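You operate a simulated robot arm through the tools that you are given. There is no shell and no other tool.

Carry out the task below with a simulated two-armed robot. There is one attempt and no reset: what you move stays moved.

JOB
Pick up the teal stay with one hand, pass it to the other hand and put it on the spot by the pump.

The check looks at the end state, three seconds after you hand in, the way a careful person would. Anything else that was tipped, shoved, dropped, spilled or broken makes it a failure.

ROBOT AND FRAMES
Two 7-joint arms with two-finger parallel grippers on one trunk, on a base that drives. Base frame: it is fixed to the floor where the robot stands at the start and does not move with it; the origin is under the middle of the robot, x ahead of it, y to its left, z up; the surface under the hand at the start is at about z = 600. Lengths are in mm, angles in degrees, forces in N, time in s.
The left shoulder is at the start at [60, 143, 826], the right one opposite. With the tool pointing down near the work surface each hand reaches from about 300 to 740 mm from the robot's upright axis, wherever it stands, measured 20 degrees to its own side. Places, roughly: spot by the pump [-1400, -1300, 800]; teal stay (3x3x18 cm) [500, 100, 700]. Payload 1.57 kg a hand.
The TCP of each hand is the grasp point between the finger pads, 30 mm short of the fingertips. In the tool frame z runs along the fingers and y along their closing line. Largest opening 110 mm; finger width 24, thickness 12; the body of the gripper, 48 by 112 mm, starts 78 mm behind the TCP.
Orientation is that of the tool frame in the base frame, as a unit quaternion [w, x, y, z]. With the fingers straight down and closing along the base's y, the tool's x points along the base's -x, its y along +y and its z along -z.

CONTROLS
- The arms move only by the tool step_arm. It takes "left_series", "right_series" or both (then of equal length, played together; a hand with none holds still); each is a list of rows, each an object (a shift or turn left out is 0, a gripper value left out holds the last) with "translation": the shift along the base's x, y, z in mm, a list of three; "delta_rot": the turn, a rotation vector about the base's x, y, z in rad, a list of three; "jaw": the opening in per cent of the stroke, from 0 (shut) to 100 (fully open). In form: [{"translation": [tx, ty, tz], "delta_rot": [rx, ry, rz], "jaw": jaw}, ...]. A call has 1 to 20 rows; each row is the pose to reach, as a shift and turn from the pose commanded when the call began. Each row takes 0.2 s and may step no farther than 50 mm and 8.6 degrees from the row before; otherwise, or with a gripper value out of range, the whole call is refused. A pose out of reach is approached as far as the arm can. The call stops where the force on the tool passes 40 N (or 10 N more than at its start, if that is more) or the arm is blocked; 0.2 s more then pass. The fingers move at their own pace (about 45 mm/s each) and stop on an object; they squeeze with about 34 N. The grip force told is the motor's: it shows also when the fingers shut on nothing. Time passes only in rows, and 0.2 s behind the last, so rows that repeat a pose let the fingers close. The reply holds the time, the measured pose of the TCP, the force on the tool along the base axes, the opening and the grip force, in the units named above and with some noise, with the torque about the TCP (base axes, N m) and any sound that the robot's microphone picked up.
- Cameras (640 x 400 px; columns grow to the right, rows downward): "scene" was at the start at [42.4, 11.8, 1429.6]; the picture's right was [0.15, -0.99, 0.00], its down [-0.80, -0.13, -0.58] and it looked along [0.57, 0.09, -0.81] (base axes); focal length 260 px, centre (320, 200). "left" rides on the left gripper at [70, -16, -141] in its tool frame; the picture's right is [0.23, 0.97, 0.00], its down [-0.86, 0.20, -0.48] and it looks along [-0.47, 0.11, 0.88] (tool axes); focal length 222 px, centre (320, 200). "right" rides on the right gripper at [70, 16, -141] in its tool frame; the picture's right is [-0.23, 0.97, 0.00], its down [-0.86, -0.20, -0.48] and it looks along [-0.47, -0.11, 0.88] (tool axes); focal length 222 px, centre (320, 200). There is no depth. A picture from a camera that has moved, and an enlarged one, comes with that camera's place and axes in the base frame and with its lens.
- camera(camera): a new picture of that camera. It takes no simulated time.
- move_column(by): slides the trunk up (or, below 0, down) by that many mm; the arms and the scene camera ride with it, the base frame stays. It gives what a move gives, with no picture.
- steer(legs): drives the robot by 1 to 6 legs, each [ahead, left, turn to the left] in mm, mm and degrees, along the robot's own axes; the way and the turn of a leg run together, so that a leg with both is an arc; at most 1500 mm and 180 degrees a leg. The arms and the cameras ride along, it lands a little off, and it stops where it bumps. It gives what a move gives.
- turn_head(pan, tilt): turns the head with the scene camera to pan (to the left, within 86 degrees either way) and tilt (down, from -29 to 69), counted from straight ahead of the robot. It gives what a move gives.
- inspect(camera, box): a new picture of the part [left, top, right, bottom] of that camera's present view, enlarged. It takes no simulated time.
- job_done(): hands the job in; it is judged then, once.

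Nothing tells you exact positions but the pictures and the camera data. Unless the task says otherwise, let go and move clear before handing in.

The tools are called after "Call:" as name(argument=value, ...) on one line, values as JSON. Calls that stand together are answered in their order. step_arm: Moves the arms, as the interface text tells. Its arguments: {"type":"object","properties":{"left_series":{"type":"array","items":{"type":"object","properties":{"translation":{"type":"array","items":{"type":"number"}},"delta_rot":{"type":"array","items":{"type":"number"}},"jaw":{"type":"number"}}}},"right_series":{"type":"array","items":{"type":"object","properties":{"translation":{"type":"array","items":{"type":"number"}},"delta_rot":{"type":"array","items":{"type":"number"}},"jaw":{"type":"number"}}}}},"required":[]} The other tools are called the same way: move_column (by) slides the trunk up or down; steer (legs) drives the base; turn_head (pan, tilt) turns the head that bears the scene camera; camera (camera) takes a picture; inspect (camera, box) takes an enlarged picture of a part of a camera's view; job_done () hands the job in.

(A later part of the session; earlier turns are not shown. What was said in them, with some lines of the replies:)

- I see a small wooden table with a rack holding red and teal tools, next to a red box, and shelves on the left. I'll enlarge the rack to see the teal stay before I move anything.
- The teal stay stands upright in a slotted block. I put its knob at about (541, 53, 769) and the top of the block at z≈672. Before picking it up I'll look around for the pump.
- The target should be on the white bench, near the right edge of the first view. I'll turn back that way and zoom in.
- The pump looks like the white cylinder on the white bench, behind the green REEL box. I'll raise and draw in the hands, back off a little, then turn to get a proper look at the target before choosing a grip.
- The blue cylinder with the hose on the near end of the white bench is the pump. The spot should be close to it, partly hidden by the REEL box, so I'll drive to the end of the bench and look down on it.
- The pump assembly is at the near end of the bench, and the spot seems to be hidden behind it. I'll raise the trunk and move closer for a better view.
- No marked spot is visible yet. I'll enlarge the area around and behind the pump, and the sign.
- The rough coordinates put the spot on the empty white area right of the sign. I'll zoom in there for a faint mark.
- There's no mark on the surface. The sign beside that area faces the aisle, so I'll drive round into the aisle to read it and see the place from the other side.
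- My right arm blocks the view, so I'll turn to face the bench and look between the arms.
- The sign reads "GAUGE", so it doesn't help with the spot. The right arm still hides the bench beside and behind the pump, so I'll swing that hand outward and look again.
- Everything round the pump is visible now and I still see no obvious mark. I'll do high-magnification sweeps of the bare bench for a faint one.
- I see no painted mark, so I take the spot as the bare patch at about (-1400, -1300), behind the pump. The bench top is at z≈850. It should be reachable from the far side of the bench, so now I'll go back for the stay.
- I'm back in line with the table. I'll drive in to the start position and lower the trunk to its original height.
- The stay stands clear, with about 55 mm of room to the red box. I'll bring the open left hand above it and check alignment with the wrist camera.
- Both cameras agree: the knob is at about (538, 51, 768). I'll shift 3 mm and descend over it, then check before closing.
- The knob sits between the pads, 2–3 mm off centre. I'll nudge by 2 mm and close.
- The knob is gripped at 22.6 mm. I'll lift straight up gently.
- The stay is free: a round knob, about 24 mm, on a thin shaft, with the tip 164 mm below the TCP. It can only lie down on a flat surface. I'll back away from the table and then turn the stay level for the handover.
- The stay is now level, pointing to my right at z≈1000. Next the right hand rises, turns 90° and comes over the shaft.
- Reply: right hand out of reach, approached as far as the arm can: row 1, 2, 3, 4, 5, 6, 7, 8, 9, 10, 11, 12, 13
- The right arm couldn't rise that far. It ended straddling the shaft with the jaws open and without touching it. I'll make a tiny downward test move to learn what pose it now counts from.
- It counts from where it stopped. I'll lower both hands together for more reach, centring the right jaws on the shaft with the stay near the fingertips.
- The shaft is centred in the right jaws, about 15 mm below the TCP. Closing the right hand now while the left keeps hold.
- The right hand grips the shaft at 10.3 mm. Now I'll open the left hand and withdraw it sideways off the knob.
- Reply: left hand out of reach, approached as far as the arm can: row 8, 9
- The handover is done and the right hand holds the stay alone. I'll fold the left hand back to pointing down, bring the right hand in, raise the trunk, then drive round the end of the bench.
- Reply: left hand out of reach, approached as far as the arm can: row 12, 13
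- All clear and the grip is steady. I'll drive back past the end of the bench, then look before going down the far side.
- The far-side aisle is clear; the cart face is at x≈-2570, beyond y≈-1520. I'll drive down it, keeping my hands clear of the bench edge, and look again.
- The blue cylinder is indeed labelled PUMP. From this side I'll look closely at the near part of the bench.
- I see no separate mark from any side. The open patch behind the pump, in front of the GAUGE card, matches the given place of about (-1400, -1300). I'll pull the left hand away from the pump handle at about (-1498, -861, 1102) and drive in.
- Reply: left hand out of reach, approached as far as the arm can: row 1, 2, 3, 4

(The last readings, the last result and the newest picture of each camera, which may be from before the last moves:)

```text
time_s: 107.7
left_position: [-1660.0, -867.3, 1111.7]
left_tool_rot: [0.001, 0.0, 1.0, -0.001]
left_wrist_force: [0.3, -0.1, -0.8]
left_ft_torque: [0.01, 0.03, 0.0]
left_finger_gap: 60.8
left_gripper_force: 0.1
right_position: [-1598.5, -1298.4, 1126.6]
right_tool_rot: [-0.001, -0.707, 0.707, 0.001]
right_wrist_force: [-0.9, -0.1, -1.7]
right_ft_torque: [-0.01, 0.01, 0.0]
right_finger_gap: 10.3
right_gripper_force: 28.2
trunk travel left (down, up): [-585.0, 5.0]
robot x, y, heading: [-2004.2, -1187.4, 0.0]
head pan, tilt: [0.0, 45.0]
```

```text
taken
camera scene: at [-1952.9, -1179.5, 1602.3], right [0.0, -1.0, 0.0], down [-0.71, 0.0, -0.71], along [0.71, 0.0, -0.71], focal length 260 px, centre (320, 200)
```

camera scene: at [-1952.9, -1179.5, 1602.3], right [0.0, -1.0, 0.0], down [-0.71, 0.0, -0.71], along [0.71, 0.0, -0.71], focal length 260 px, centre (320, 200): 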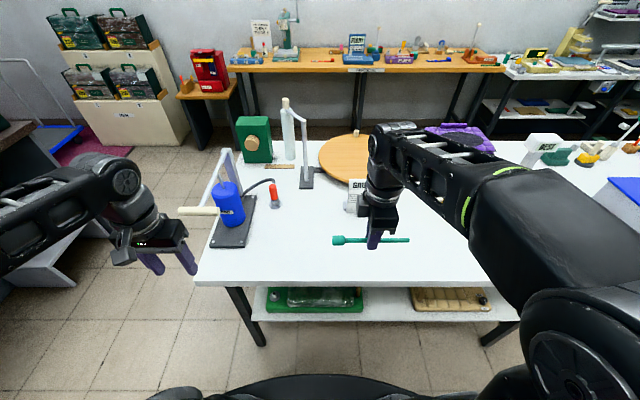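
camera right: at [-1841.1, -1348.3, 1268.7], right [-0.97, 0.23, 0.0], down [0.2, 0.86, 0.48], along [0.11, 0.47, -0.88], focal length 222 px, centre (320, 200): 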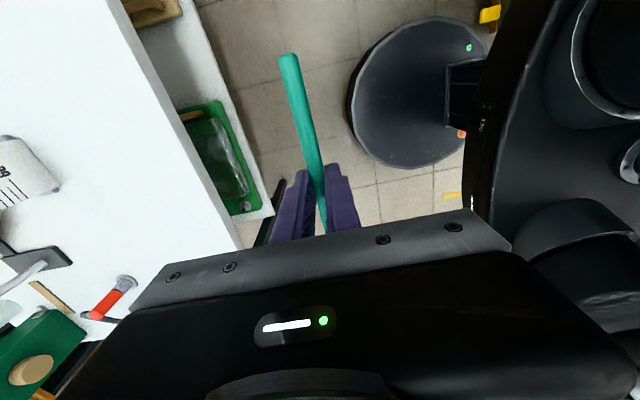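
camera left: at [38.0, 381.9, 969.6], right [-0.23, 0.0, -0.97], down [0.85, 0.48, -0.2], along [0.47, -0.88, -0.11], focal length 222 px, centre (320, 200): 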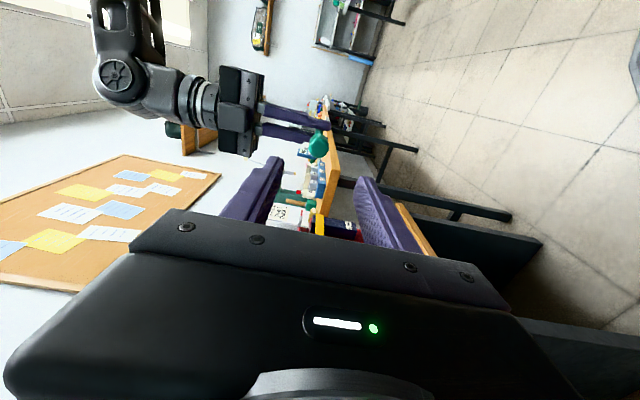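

I'm lined up. I'll extend the right arm over the patch to (-1410, -1295), staying high, and check.

Call:
step_arm(right_series=[{"translation": [32, 0, -25]}, {"translation": [64, 1, -50]}, {"translation": [96, 1, -75]}, {"translation": [128, 2, -100]}, {"translation": [160, 3, -125]}, {"translation": [188, 3, -147]}, {"translation": [188, 3, -147]}])

Call:
turn_head(pan=0, tilt=50)

Call:
inspect(camera="scene", box=[240, 90, 480, 240])

Call:
camera(camera="right")

```text
time_s: 109.2
left_position: [-1662.2, -867.2, 1113.2]
left_tool_rot: [0.001, 0.0, 1.0, 0.0]
left_wrist_force: [0.3, 0.5, -0.5]
left_ft_torque: [0.01, -0.01, 0.0]
left_finger_gap: 61.0
left_gripper_force: 0.2
right_position: [-1410.8, -1293.4, 980.6]
right_tool_rot: [-0.001, 0.708, -0.706, 0.0]
right_wrist_force: [-0.4, -0.1, 0.7]
right_ft_torque: [-0.05, 0.0, 0.01]
right_finger_gap: 10.4
right_gripper_force: 28.3
trunk travel left (down, up): [-585.0, 5.0]
robot x, y, heading: [-2010.4, -1180.0, 0.1]
head pan, tilt: [0.0, 45.0]
```

```text
time_s: 109.9
left_position: [-1661.1, -867.2, 1112.3]
left_tool_rot: [0.001, 0.0, 1.0, -0.001]
left_wrist_force: [0.6, 0.3, -0.5]
left_ft_torque: [0.02, 0.0, 0.06]
left_finger_gap: 60.5
left_gripper_force: 0.1
right_position: [-1409.9, -1293.5, 979.3]
right_tool_rot: [0.0, -0.707, 0.707, 0.0]
right_wrist_force: [0.1, 0.1, 0.1]
right_ft_torque: [0.0, 0.01, -0.03]
right_finger_gap: 10.6
right_gripper_force: 28.5
trunk travel left (down, up): [-585.0, 5.0]
robot x, y, heading: [-2006.3, -1181.7, 0.3]
head pan, tilt: [0.0, 50.0]
```

```text
2.67 times, centred on (360, 165) of scene
camera zoom: at [-1958.6, -1179.2, 1595.4], right [0.0, -1.0, 0.0], down [-0.77, 0.0, -0.64], along [0.64, 0.0, -0.77], focal length 693 px, centre (213, 293)
```

zoom: 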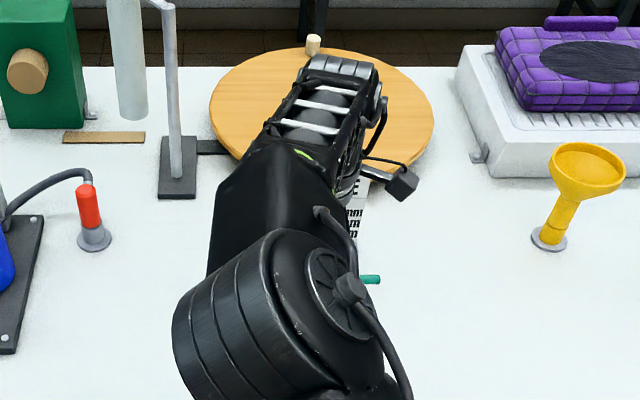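

```text
taken
camera right: at [-1426.5, -1362.8, 1121.3], right [-0.97, 0.23, 0.0], down [0.2, 0.86, 0.48], along [0.11, 0.47, -0.88], focal length 222 px, centre (320, 200)
```

right: 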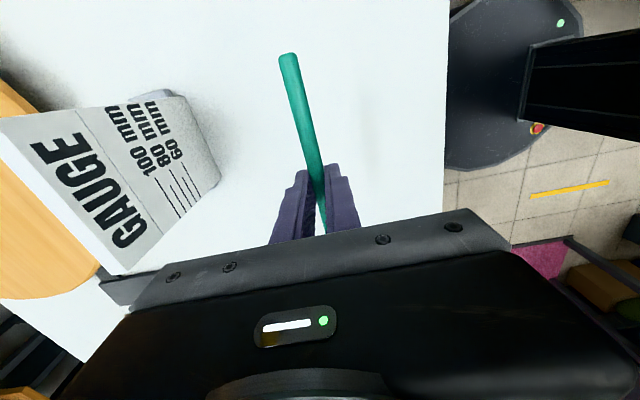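

The right hand is above the patch, with about 80 mm of room to the GAUGE card. I'll descend to just above the bench top.

Call:
step_arm(right_series=[{"translation": [0, 0, -25]}, {"translation": [0, 0, -45]}, {"translation": [0, 0, -60]}, {"translation": [0, 0, -70]}, {"translation": [0, 0, -76]}, {"translation": [0, 0, -80]}, {"translation": [0, 0, -80]}])

Call:
camera(camera="right")

Call:
inspect(camera="right", box=[220, 100, 420, 225])

Call:
camera(camera="left")

```text
time_s: 111.5
left_position: [-1661.0, -867.0, 1111.0]
left_tool_rot: [0.001, 0.0, 1.0, 0.0]
left_wrist_force: [-0.2, -0.6, -0.2]
left_ft_torque: [-0.01, 0.02, 0.02]
left_finger_gap: 60.5
left_gripper_force: 0.2
right_position: [-1417.1, -1291.8, 902.2]
right_tool_rot: [0.0, 0.707, -0.707, 0.001]
right_wrist_force: [0.2, 0.2, -0.4]
right_ft_torque: [0.01, -0.02, -0.02]
right_finger_gap: 10.2
right_gripper_force: 28.2
right hand out of reach, approached as far as the arm can: row 4, 5, 6, 7
trunk travel left (down, up): [-585.0, 5.0]
robot x, y, heading: [-2004.2, -1179.0, -0.2]
head pan, tilt: [0.0, 50.0]
```

```text
taken
camera right: at [-1433.6, -1362.4, 1043.6], right [-0.97, 0.23, 0.0], down [0.2, 0.86, 0.48], along [0.11, 0.47, -0.88], focal length 222 px, centre (320, 200)
```

right: 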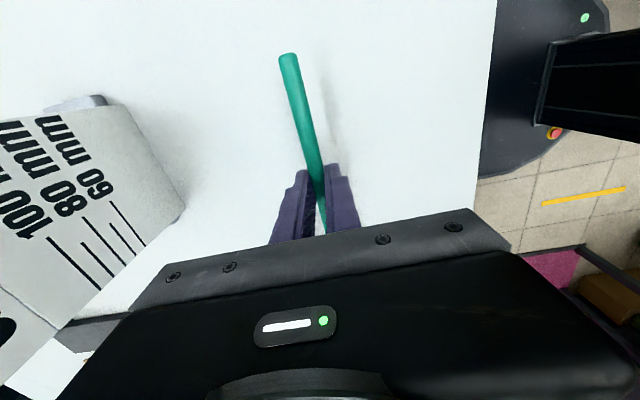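

```text
3.20 times, centred on (320, 162) of right
camera zoom: at [-1433.6, -1362.4, 1043.6], right [-0.97, 0.23, 0.0], down [0.2, 0.86, 0.48], along [0.11, 0.47, -0.88], focal length 711 px, centre (320, 320)
```

zoom: 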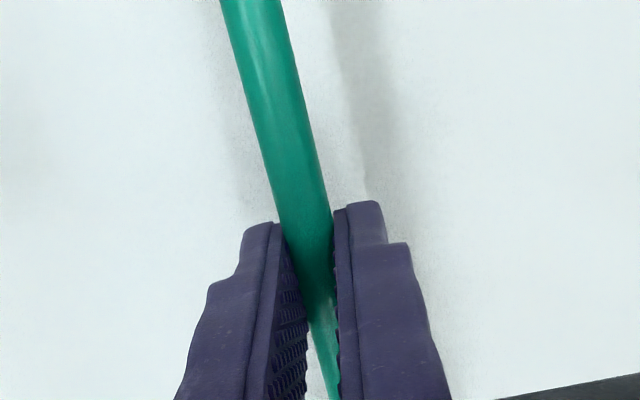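

```text
taken
camera left: at [-1731.4, -883.8, 1253.7], right [-0.23, 0.97, 0.0], down [0.85, 0.2, 0.48], along [0.47, 0.11, -0.88], focal length 222 px, centre (320, 200)
```

left: 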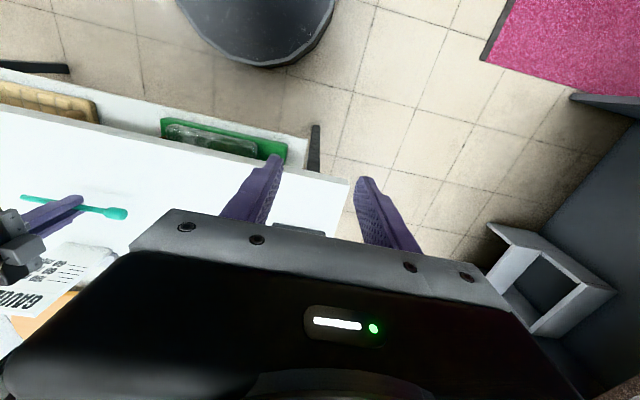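

The arm is near its reach limit at z≈902 with the orientation intact. I'll use the trunk for the final descent, in small steps.

Call:
move_column(by=-12)

Call:
inspect(camera="left", box=[0, 170, 160, 270])

Call:
inspect(camera="right", box=[220, 40, 420, 225])

```text
time_s: 112.1
left_position: [-1661.4, -866.7, 1100.4]
left_tool_rot: [0.001, 0.0, 1.0, 0.0]
left_wrist_force: [-0.7, 0.6, -0.2]
left_ft_torque: [0.04, 0.02, 0.0]
left_finger_gap: 60.3
left_gripper_force: 0.0
right_position: [-1416.4, -1292.7, 890.1]
right_tool_rot: [0.0, -0.707, 0.707, -0.001]
right_wrist_force: [0.4, 1.0, -0.5]
right_ft_torque: [-0.02, 0.01, -0.01]
right_finger_gap: 10.4
right_gripper_force: 28.4
trunk travel left (down, up): [-573.0, 17.0]
robot x, y, heading: [-2006.7, -1182.0, 0.1]
head pan, tilt: [0.0, 50.0]
```

```text
4.00 times, centred on (80, 220) of left
camera zoom: at [-1731.6, -883.9, 1241.8], right [-0.23, 0.97, 0.0], down [0.85, 0.2, 0.48], along [0.47, 0.11, -0.88], focal length 888 px, centre (1280, 120)
```

zoom: 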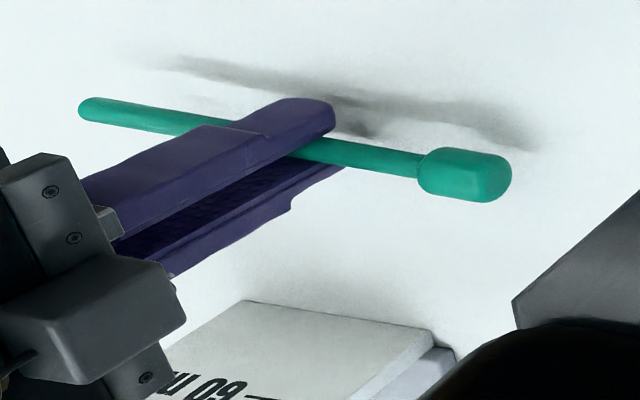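

```text
2.16 times, centred on (320, 132) of right
camera zoom: at [-1433.8, -1362.4, 1031.8], right [-0.97, 0.23, 0.0], down [0.2, 0.86, 0.48], along [0.11, 0.47, -0.88], focal length 480 px, centre (320, 346)
```

zoom: 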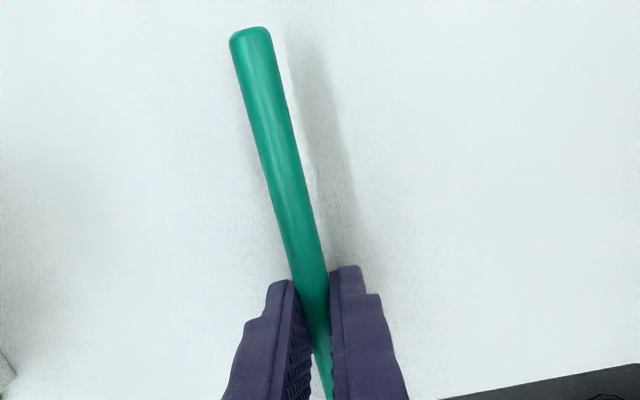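

The left wrist camera shows a good side view: the stay is still a little above its shadow. I'll go down in smaller steps.

Call:
move_column(by=-8)

Call:
inspect(camera="left", box=[0, 170, 160, 270])

```text
time_s: 112.7
left_position: [-1662.6, -867.2, 1093.7]
left_tool_rot: [0.002, 0.0, 1.0, 0.0]
left_wrist_force: [0.1, 0.0, 0.3]
left_ft_torque: [-0.01, 0.02, 0.0]
left_finger_gap: 60.4
left_gripper_force: 0.2
right_position: [-1416.4, -1292.4, 882.3]
right_tool_rot: [0.001, 0.707, -0.707, 0.002]
right_wrist_force: [0.1, 0.4, 0.4]
right_ft_torque: [-0.01, -0.01, -0.01]
right_finger_gap: 10.3
right_gripper_force: 28.4
trunk travel left (down, up): [-565.0, 25.0]
robot x, y, heading: [-2007.5, -1180.2, -0.2]
head pan, tilt: [0.0, 50.0]
```

```text
4.00 times, centred on (80, 220) of left
camera zoom: at [-1731.5, -883.9, 1233.7], right [-0.23, 0.97, 0.0], down [0.85, 0.2, 0.48], along [0.47, 0.11, -0.88], focal length 888 px, centre (1280, 120)
```

zoom: 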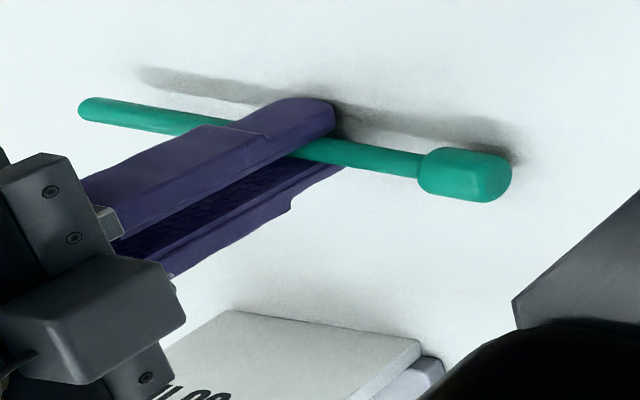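

Call:
move_column(by=-4)

Call:
inspect(camera="left", box=[0, 170, 160, 270])

```text
time_s: 113.2
left_position: [-1662.3, -866.6, 1089.3]
left_tool_rot: [0.001, 0.0, 1.0, -0.001]
left_wrist_force: [-0.2, 0.5, 0.3]
left_ft_torque: [-0.02, -0.03, 0.03]
left_finger_gap: 60.6
left_gripper_force: 0.0
right_position: [-1417.0, -1292.3, 879.0]
right_tool_rot: [0.0, -0.707, 0.707, -0.001]
right_wrist_force: [-0.3, -0.5, 13.9]
right_ft_torque: [0.06, 0.21, 0.01]
right_finger_gap: 10.5
right_gripper_force: 28.9
trunk travel left (down, up): [-561.0, 29.0]
robot x, y, heading: [-2005.9, -1177.8, -0.1]
head pan, tilt: [0.0, 50.0]
```

```text
4.00 times, centred on (80, 220) of left
camera zoom: at [-1732.4, -883.8, 1230.2], right [-0.23, 0.97, 0.0], down [0.85, 0.2, 0.48], along [0.47, 0.11, -0.88], focal length 888 px, centre (1280, 120)
```

zoom: 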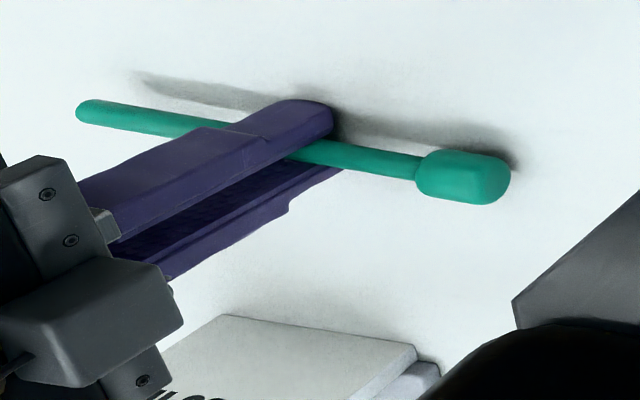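

The fingertips touch the bench (14 N up), so its top is at z≈849. I'll ease up 1.5 mm, then open slightly so the stay settles between the fingers.

Call:
move_column(by=1.5)

Call:
step_arm(right_series=[{"translation": [0, 0, 0], "jaw": 11}, {"translation": [0, 0, 0], "jaw": 13}, {"translation": [0, 0, 0], "jaw": 16}, {"translation": [0, 0, 0], "jaw": 18}, {"translation": [0, 0, 0]}, {"translation": [0, 0, 0]}, {"translation": [0, 0, 0]}, {"translation": [0, 0, 0]}])

Call:
inspect(camera="left", box=[0, 170, 160, 270])

Call:
inspect(camera="right", box=[220, 40, 420, 225])

```text
time_s: 113.7
left_position: [-1661.8, -867.9, 1090.0]
left_tool_rot: [0.002, -0.001, 1.0, 0.0]
left_wrist_force: [0.0, -0.2, -0.2]
left_ft_torque: [0.01, -0.02, 0.02]
left_finger_gap: 60.6
left_gripper_force: 0.0
right_position: [-1416.7, -1292.7, 880.9]
right_tool_rot: [0.0, -0.707, 0.707, -0.002]
right_wrist_force: [1.0, -0.2, 9.8]
right_ft_torque: [0.06, 0.01, 0.02]
right_finger_gap: 10.3
right_gripper_force: 28.3
trunk travel left (down, up): [-562.0, 27.0]
robot x, y, heading: [-2006.2, -1176.4, 0.1]
head pan, tilt: [0.0, 50.0]
```

```text
time_s: 115.5
left_position: [-1661.8, -867.3, 1090.4]
left_tool_rot: [0.002, 0.0, 1.0, -0.001]
left_wrist_force: [-0.4, 0.6, 0.8]
left_ft_torque: [0.01, 0.0, -0.02]
left_finger_gap: 60.3
left_gripper_force: 0.1
right_position: [-1416.0, -1293.1, 880.1]
right_tool_rot: [0.0, 0.707, -0.707, 0.001]
right_wrist_force: [7.7, -0.1, 12.3]
right_ft_torque: [0.14, -0.09, -0.07]
right_finger_gap: 12.7
right_gripper_force: 0.0
trunk travel left (down, up): [-562.0, 27.0]
robot x, y, heading: [-2006.7, -1177.5, 0.2]
head pan, tilt: [0.0, 50.0]
```

```text
4.00 times, centred on (80, 220) of left
camera zoom: at [-1731.7, -883.7, 1231.3], right [-0.23, 0.97, 0.0], down [0.85, 0.2, 0.48], along [0.47, 0.11, -0.88], focal length 888 px, centre (1280, 120)
```

zoom: 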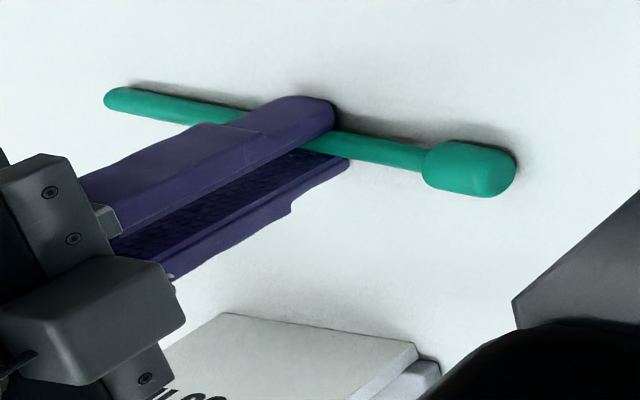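

```text
2.16 times, centred on (320, 132) of right
camera zoom: at [-1433.7, -1362.2, 1021.6], right [-0.97, 0.23, 0.0], down [0.2, 0.86, 0.48], along [0.11, 0.46, -0.88], focal length 480 px, centre (320, 346)
```

zoom: 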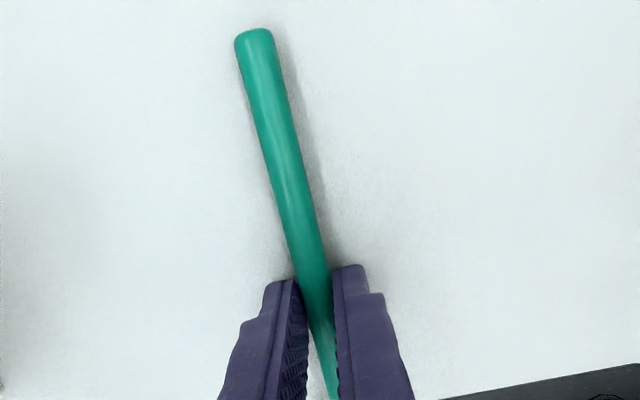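

The stay has settled on the bench, but the fingertips still press on the bench and bind. I'll lift 4 mm by the trunk, then open further.

Call:
move_column(by=4)

Call:
inspect(camera="left", box=[0, 170, 160, 270])

```text
time_s: 116.0
left_position: [-1662.4, -867.1, 1094.2]
left_tool_rot: [0.001, 0.0, 1.0, -0.001]
left_wrist_force: [0.5, -0.7, 0.6]
left_ft_torque: [-0.03, 0.0, -0.03]
left_finger_gap: 60.8
left_gripper_force: 0.1
right_position: [-1418.4, -1293.5, 883.3]
right_tool_rot: [0.001, 0.707, -0.707, 0.0]
right_wrist_force: [0.1, 0.7, 0.5]
right_ft_torque: [-0.02, 0.0, 0.0]
right_finger_gap: 19.8
right_gripper_force: 0.0
trunk travel left (down, up): [-566.0, 23.0]
robot x, y, heading: [-2007.5, -1175.6, -0.2]
head pan, tilt: [0.0, 50.0]
```

```text
4.00 times, centred on (80, 220) of left
camera zoom: at [-1731.4, -883.8, 1235.0], right [-0.23, 0.97, 0.0], down [0.85, 0.2, 0.48], along [0.47, 0.11, -0.88], focal length 888 px, centre (1280, 120)
```

zoom: 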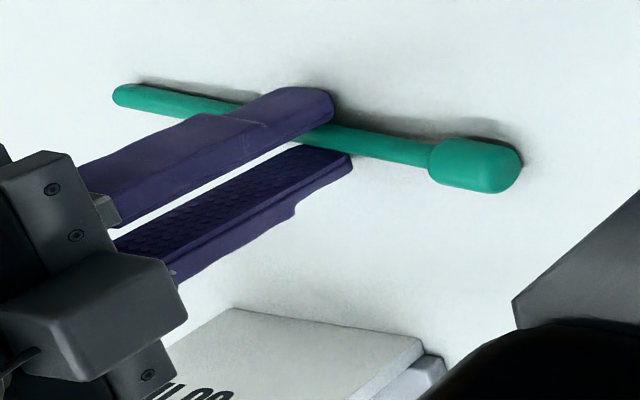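

It's free and resting. I'll open wider, check that it doesn't roll, then lift straight up.

Call:
step_arm(right_series=[{"translation": [0, 0, 0], "jaw": 22}, {"translation": [0, 0, 0], "jaw": 28}, {"translation": [0, 0, 0], "jaw": 36}, {"translation": [0, 0, 0], "jaw": 45}, {"translation": [0, 0, 0]}, {"translation": [0, 0, 0]}, {"translation": [0, 0, 0]}])

Call:
inspect(camera="left", box=[0, 170, 160, 270])

Call:
inspect(camera="right", box=[180, 40, 460, 225])

```text
time_s: 117.7
left_position: [-1661.4, -867.0, 1093.9]
left_tool_rot: [0.003, -0.001, 1.0, 0.001]
left_wrist_force: [0.4, -0.2, 0.0]
left_ft_torque: [0.02, 0.02, -0.02]
left_finger_gap: 60.3
left_gripper_force: 0.1
right_position: [-1416.5, -1292.3, 883.2]
right_tool_rot: [0.0, 0.707, -0.707, 0.001]
right_wrist_force: [0.2, 0.5, 0.3]
right_ft_torque: [0.05, 0.02, 0.02]
right_finger_gap: 49.4
right_gripper_force: 0.0
trunk travel left (down, up): [-566.0, 23.0]
robot x, y, heading: [-2003.9, -1182.3, 0.1]
head pan, tilt: [0.0, 50.0]
```

```text
4.00 times, centred on (80, 220) of left
camera zoom: at [-1731.4, -883.8, 1235.2], right [-0.23, 0.97, 0.0], down [0.85, 0.2, 0.48], along [0.47, 0.11, -0.88], focal length 888 px, centre (1280, 120)
```

zoom: 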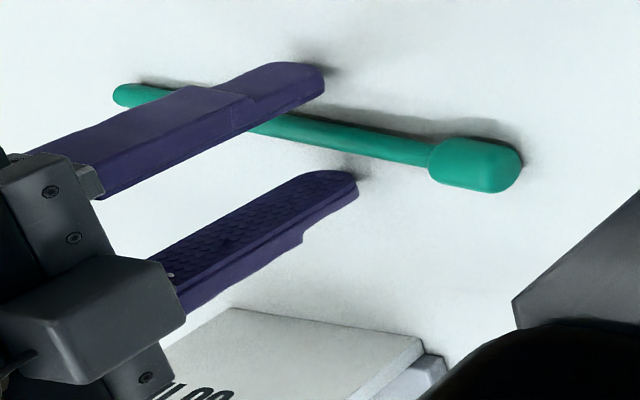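

```text
2.16 times, centred on (320, 132) of right
camera zoom: at [-1433.6, -1362.4, 1025.2], right [-0.97, 0.23, 0.0], down [0.2, 0.86, 0.48], along [0.11, 0.47, -0.88], focal length 480 px, centre (320, 346)
```

zoom: 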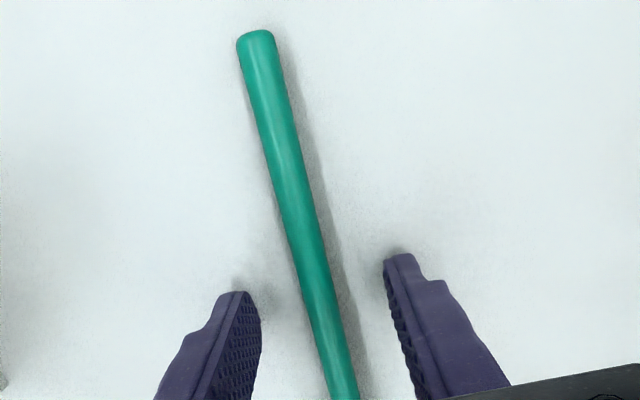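

The stay lies still and free of both fingers. I'll lift the right hand straight up and draw it back.

Call:
step_arm(right_series=[{"translation": [0, 0, 15]}, {"translation": [0, 0, 40]}, {"translation": [0, 0, 70]}, {"translation": [0, 0, 100]}, {"translation": [0, 0, 130]}, {"translation": [-30, 0, 160]}, {"translation": [-70, 0, 190]}, {"translation": [-110, 0, 220]}, {"translation": [-150, 0, 230]}, {"translation": [-190, 0, 230]}, {"translation": [-190, 0, 230]}])

Call:
camera(camera="scene")

Call:
camera(camera="right")

```text
time_s: 120.0
left_position: [-1661.8, -866.8, 1093.7]
left_tool_rot: [0.001, 0.001, 1.0, -0.001]
left_wrist_force: [0.1, -0.4, 0.3]
left_ft_torque: [-0.02, 0.0, 0.03]
left_finger_gap: 60.5
left_gripper_force: 0.1
right_position: [-1605.0, -1292.1, 1112.2]
right_tool_rot: [0.0, 0.707, -0.707, 0.0]
right_wrist_force: [0.3, -0.4, 0.8]
right_ft_torque: [0.0, 0.04, -0.02]
right_finger_gap: 49.2
right_gripper_force: 0.1
trunk travel left (down, up): [-566.0, 23.0]
robot x, y, heading: [-2004.9, -1180.5, -0.1]
head pan, tilt: [0.0, 50.0]
```

```text
taken
camera scene: at [-1957.9, -1178.8, 1576.9], right [0.0, -1.0, 0.0], down [-0.77, 0.0, -0.64], along [0.64, 0.0, -0.77], focal length 260 px, centre (320, 200)
```

scene: 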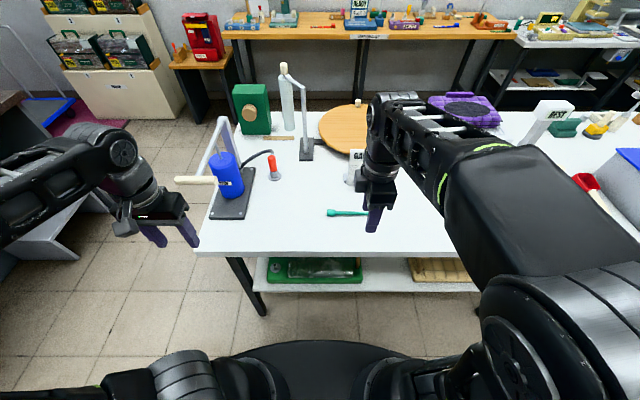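

```text
taken
camera right: at [-1622.3, -1361.3, 1253.5], right [-0.97, 0.23, 0.0], down [0.2, 0.86, 0.48], along [0.11, 0.46, -0.88], focal length 222 px, centre (320, 200)
```

right: 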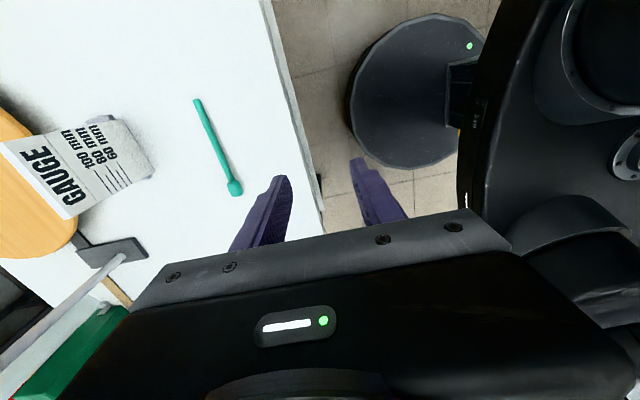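

The stay lies on the bench and nothing else has moved. I'll back the robot clear and take a last look at the whole area.

Call:
steer(legs=[[-200, 0, 0]])

Call:
step_arm(right_series=[{"translation": [0, -40, 0]}, {"translation": [0, -80, 0]}, {"translation": [0, -120, 0]}, {"translation": [0, -160, 0]}, {"translation": [0, -160, 0]}])

Call:
camera(camera="scene")

Call:
inspect(camera="scene", box=[200, 90, 440, 240])

```text
time_s: 121.6
left_position: [-1860.5, -867.2, 1095.1]
left_tool_rot: [0.002, 0.0, 1.0, 0.0]
left_wrist_force: [-0.9, -0.6, 0.3]
left_ft_torque: [0.03, -0.03, 0.0]
left_finger_gap: 60.3
left_gripper_force: 0.0
right_position: [-1804.7, -1292.0, 1113.0]
right_tool_rot: [0.001, -0.707, 0.707, -0.002]
right_wrist_force: [-0.1, 0.0, -0.4]
right_ft_torque: [0.02, -0.04, -0.01]
right_finger_gap: 49.3
right_gripper_force: 0.1
trunk travel left (down, up): [-566.0, 23.0]
robot x, y, heading: [-2206.7, -1181.5, 0.1]
head pan, tilt: [0.0, 50.0]
```

```text
time_s: 122.8
left_position: [-1860.5, -866.9, 1093.8]
left_tool_rot: [0.002, 0.0, 1.0, -0.002]
left_wrist_force: [0.2, 0.2, 0.2]
left_ft_torque: [-0.05, -0.02, -0.02]
left_finger_gap: 60.7
left_gripper_force: 0.0
right_position: [-1805.0, -1451.8, 1112.4]
right_tool_rot: [0.0, 0.707, -0.707, 0.002]
right_wrist_force: [0.6, 0.4, 0.0]
right_ft_torque: [-0.01, 0.0, -0.01]
right_finger_gap: 49.4
right_gripper_force: 0.1
trunk travel left (down, up): [-566.0, 23.0]
robot x, y, heading: [-2202.0, -1176.7, 0.1]
head pan, tilt: [0.0, 50.0]
```

```text
taken
camera scene: at [-2156.8, -1178.8, 1576.9], right [0.0, -1.0, 0.0], down [-0.77, 0.0, -0.64], along [0.64, 0.0, -0.77], focal length 260 px, centre (320, 200)
```

scene: 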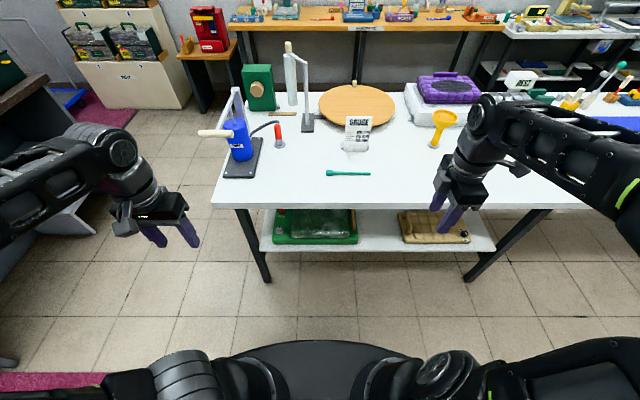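

```text
2.67 times, centred on (320, 165) of scene
camera zoom: at [-2156.8, -1178.8, 1576.9], right [0.0, -1.0, 0.0], down [-0.77, 0.0, -0.64], along [0.64, 0.0, -0.77], focal length 693 px, centre (320, 293)
```

zoom: 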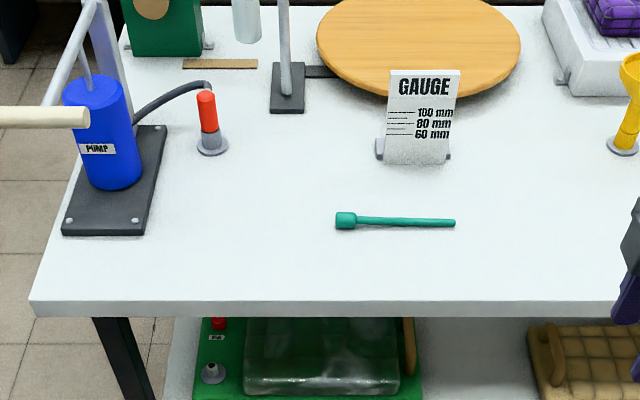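

The teal stay lies still on the white bench at about (-1420, -1290), in the clear patch by the pump. The pump, card and everything else in view stand as they did before. Both hands are empty and clear, so I'm handing in.

Call:
job_done()

```text
The job is handed in.
```

I picked up the teal stay with the left hand, passed it to the right, and laid it flat on the white bench by the pump. It lies at about (-1420, -1290), on a bench top at z ≈ 850.

**Unmarked spot:** I found no painted or printed spot on the bench from any side, even at high zoom. I took your rough coordinates, about (-1400, -1300), as the target. That is the clear patch behind the pump, in front of the GAUGE card. If the true spot is elsewhere near the pump, the stay will be off it.

**Lying, not standing:** the stay has a round knob on a thin shaft and won't stand on a flat surface, so I laid it down.

The last picture showed nothing else on the bench tipped or moved. I saw nothing else disturbed at the table where I picked it up either. Both hands are empty and the robot has backed clear of the bench.
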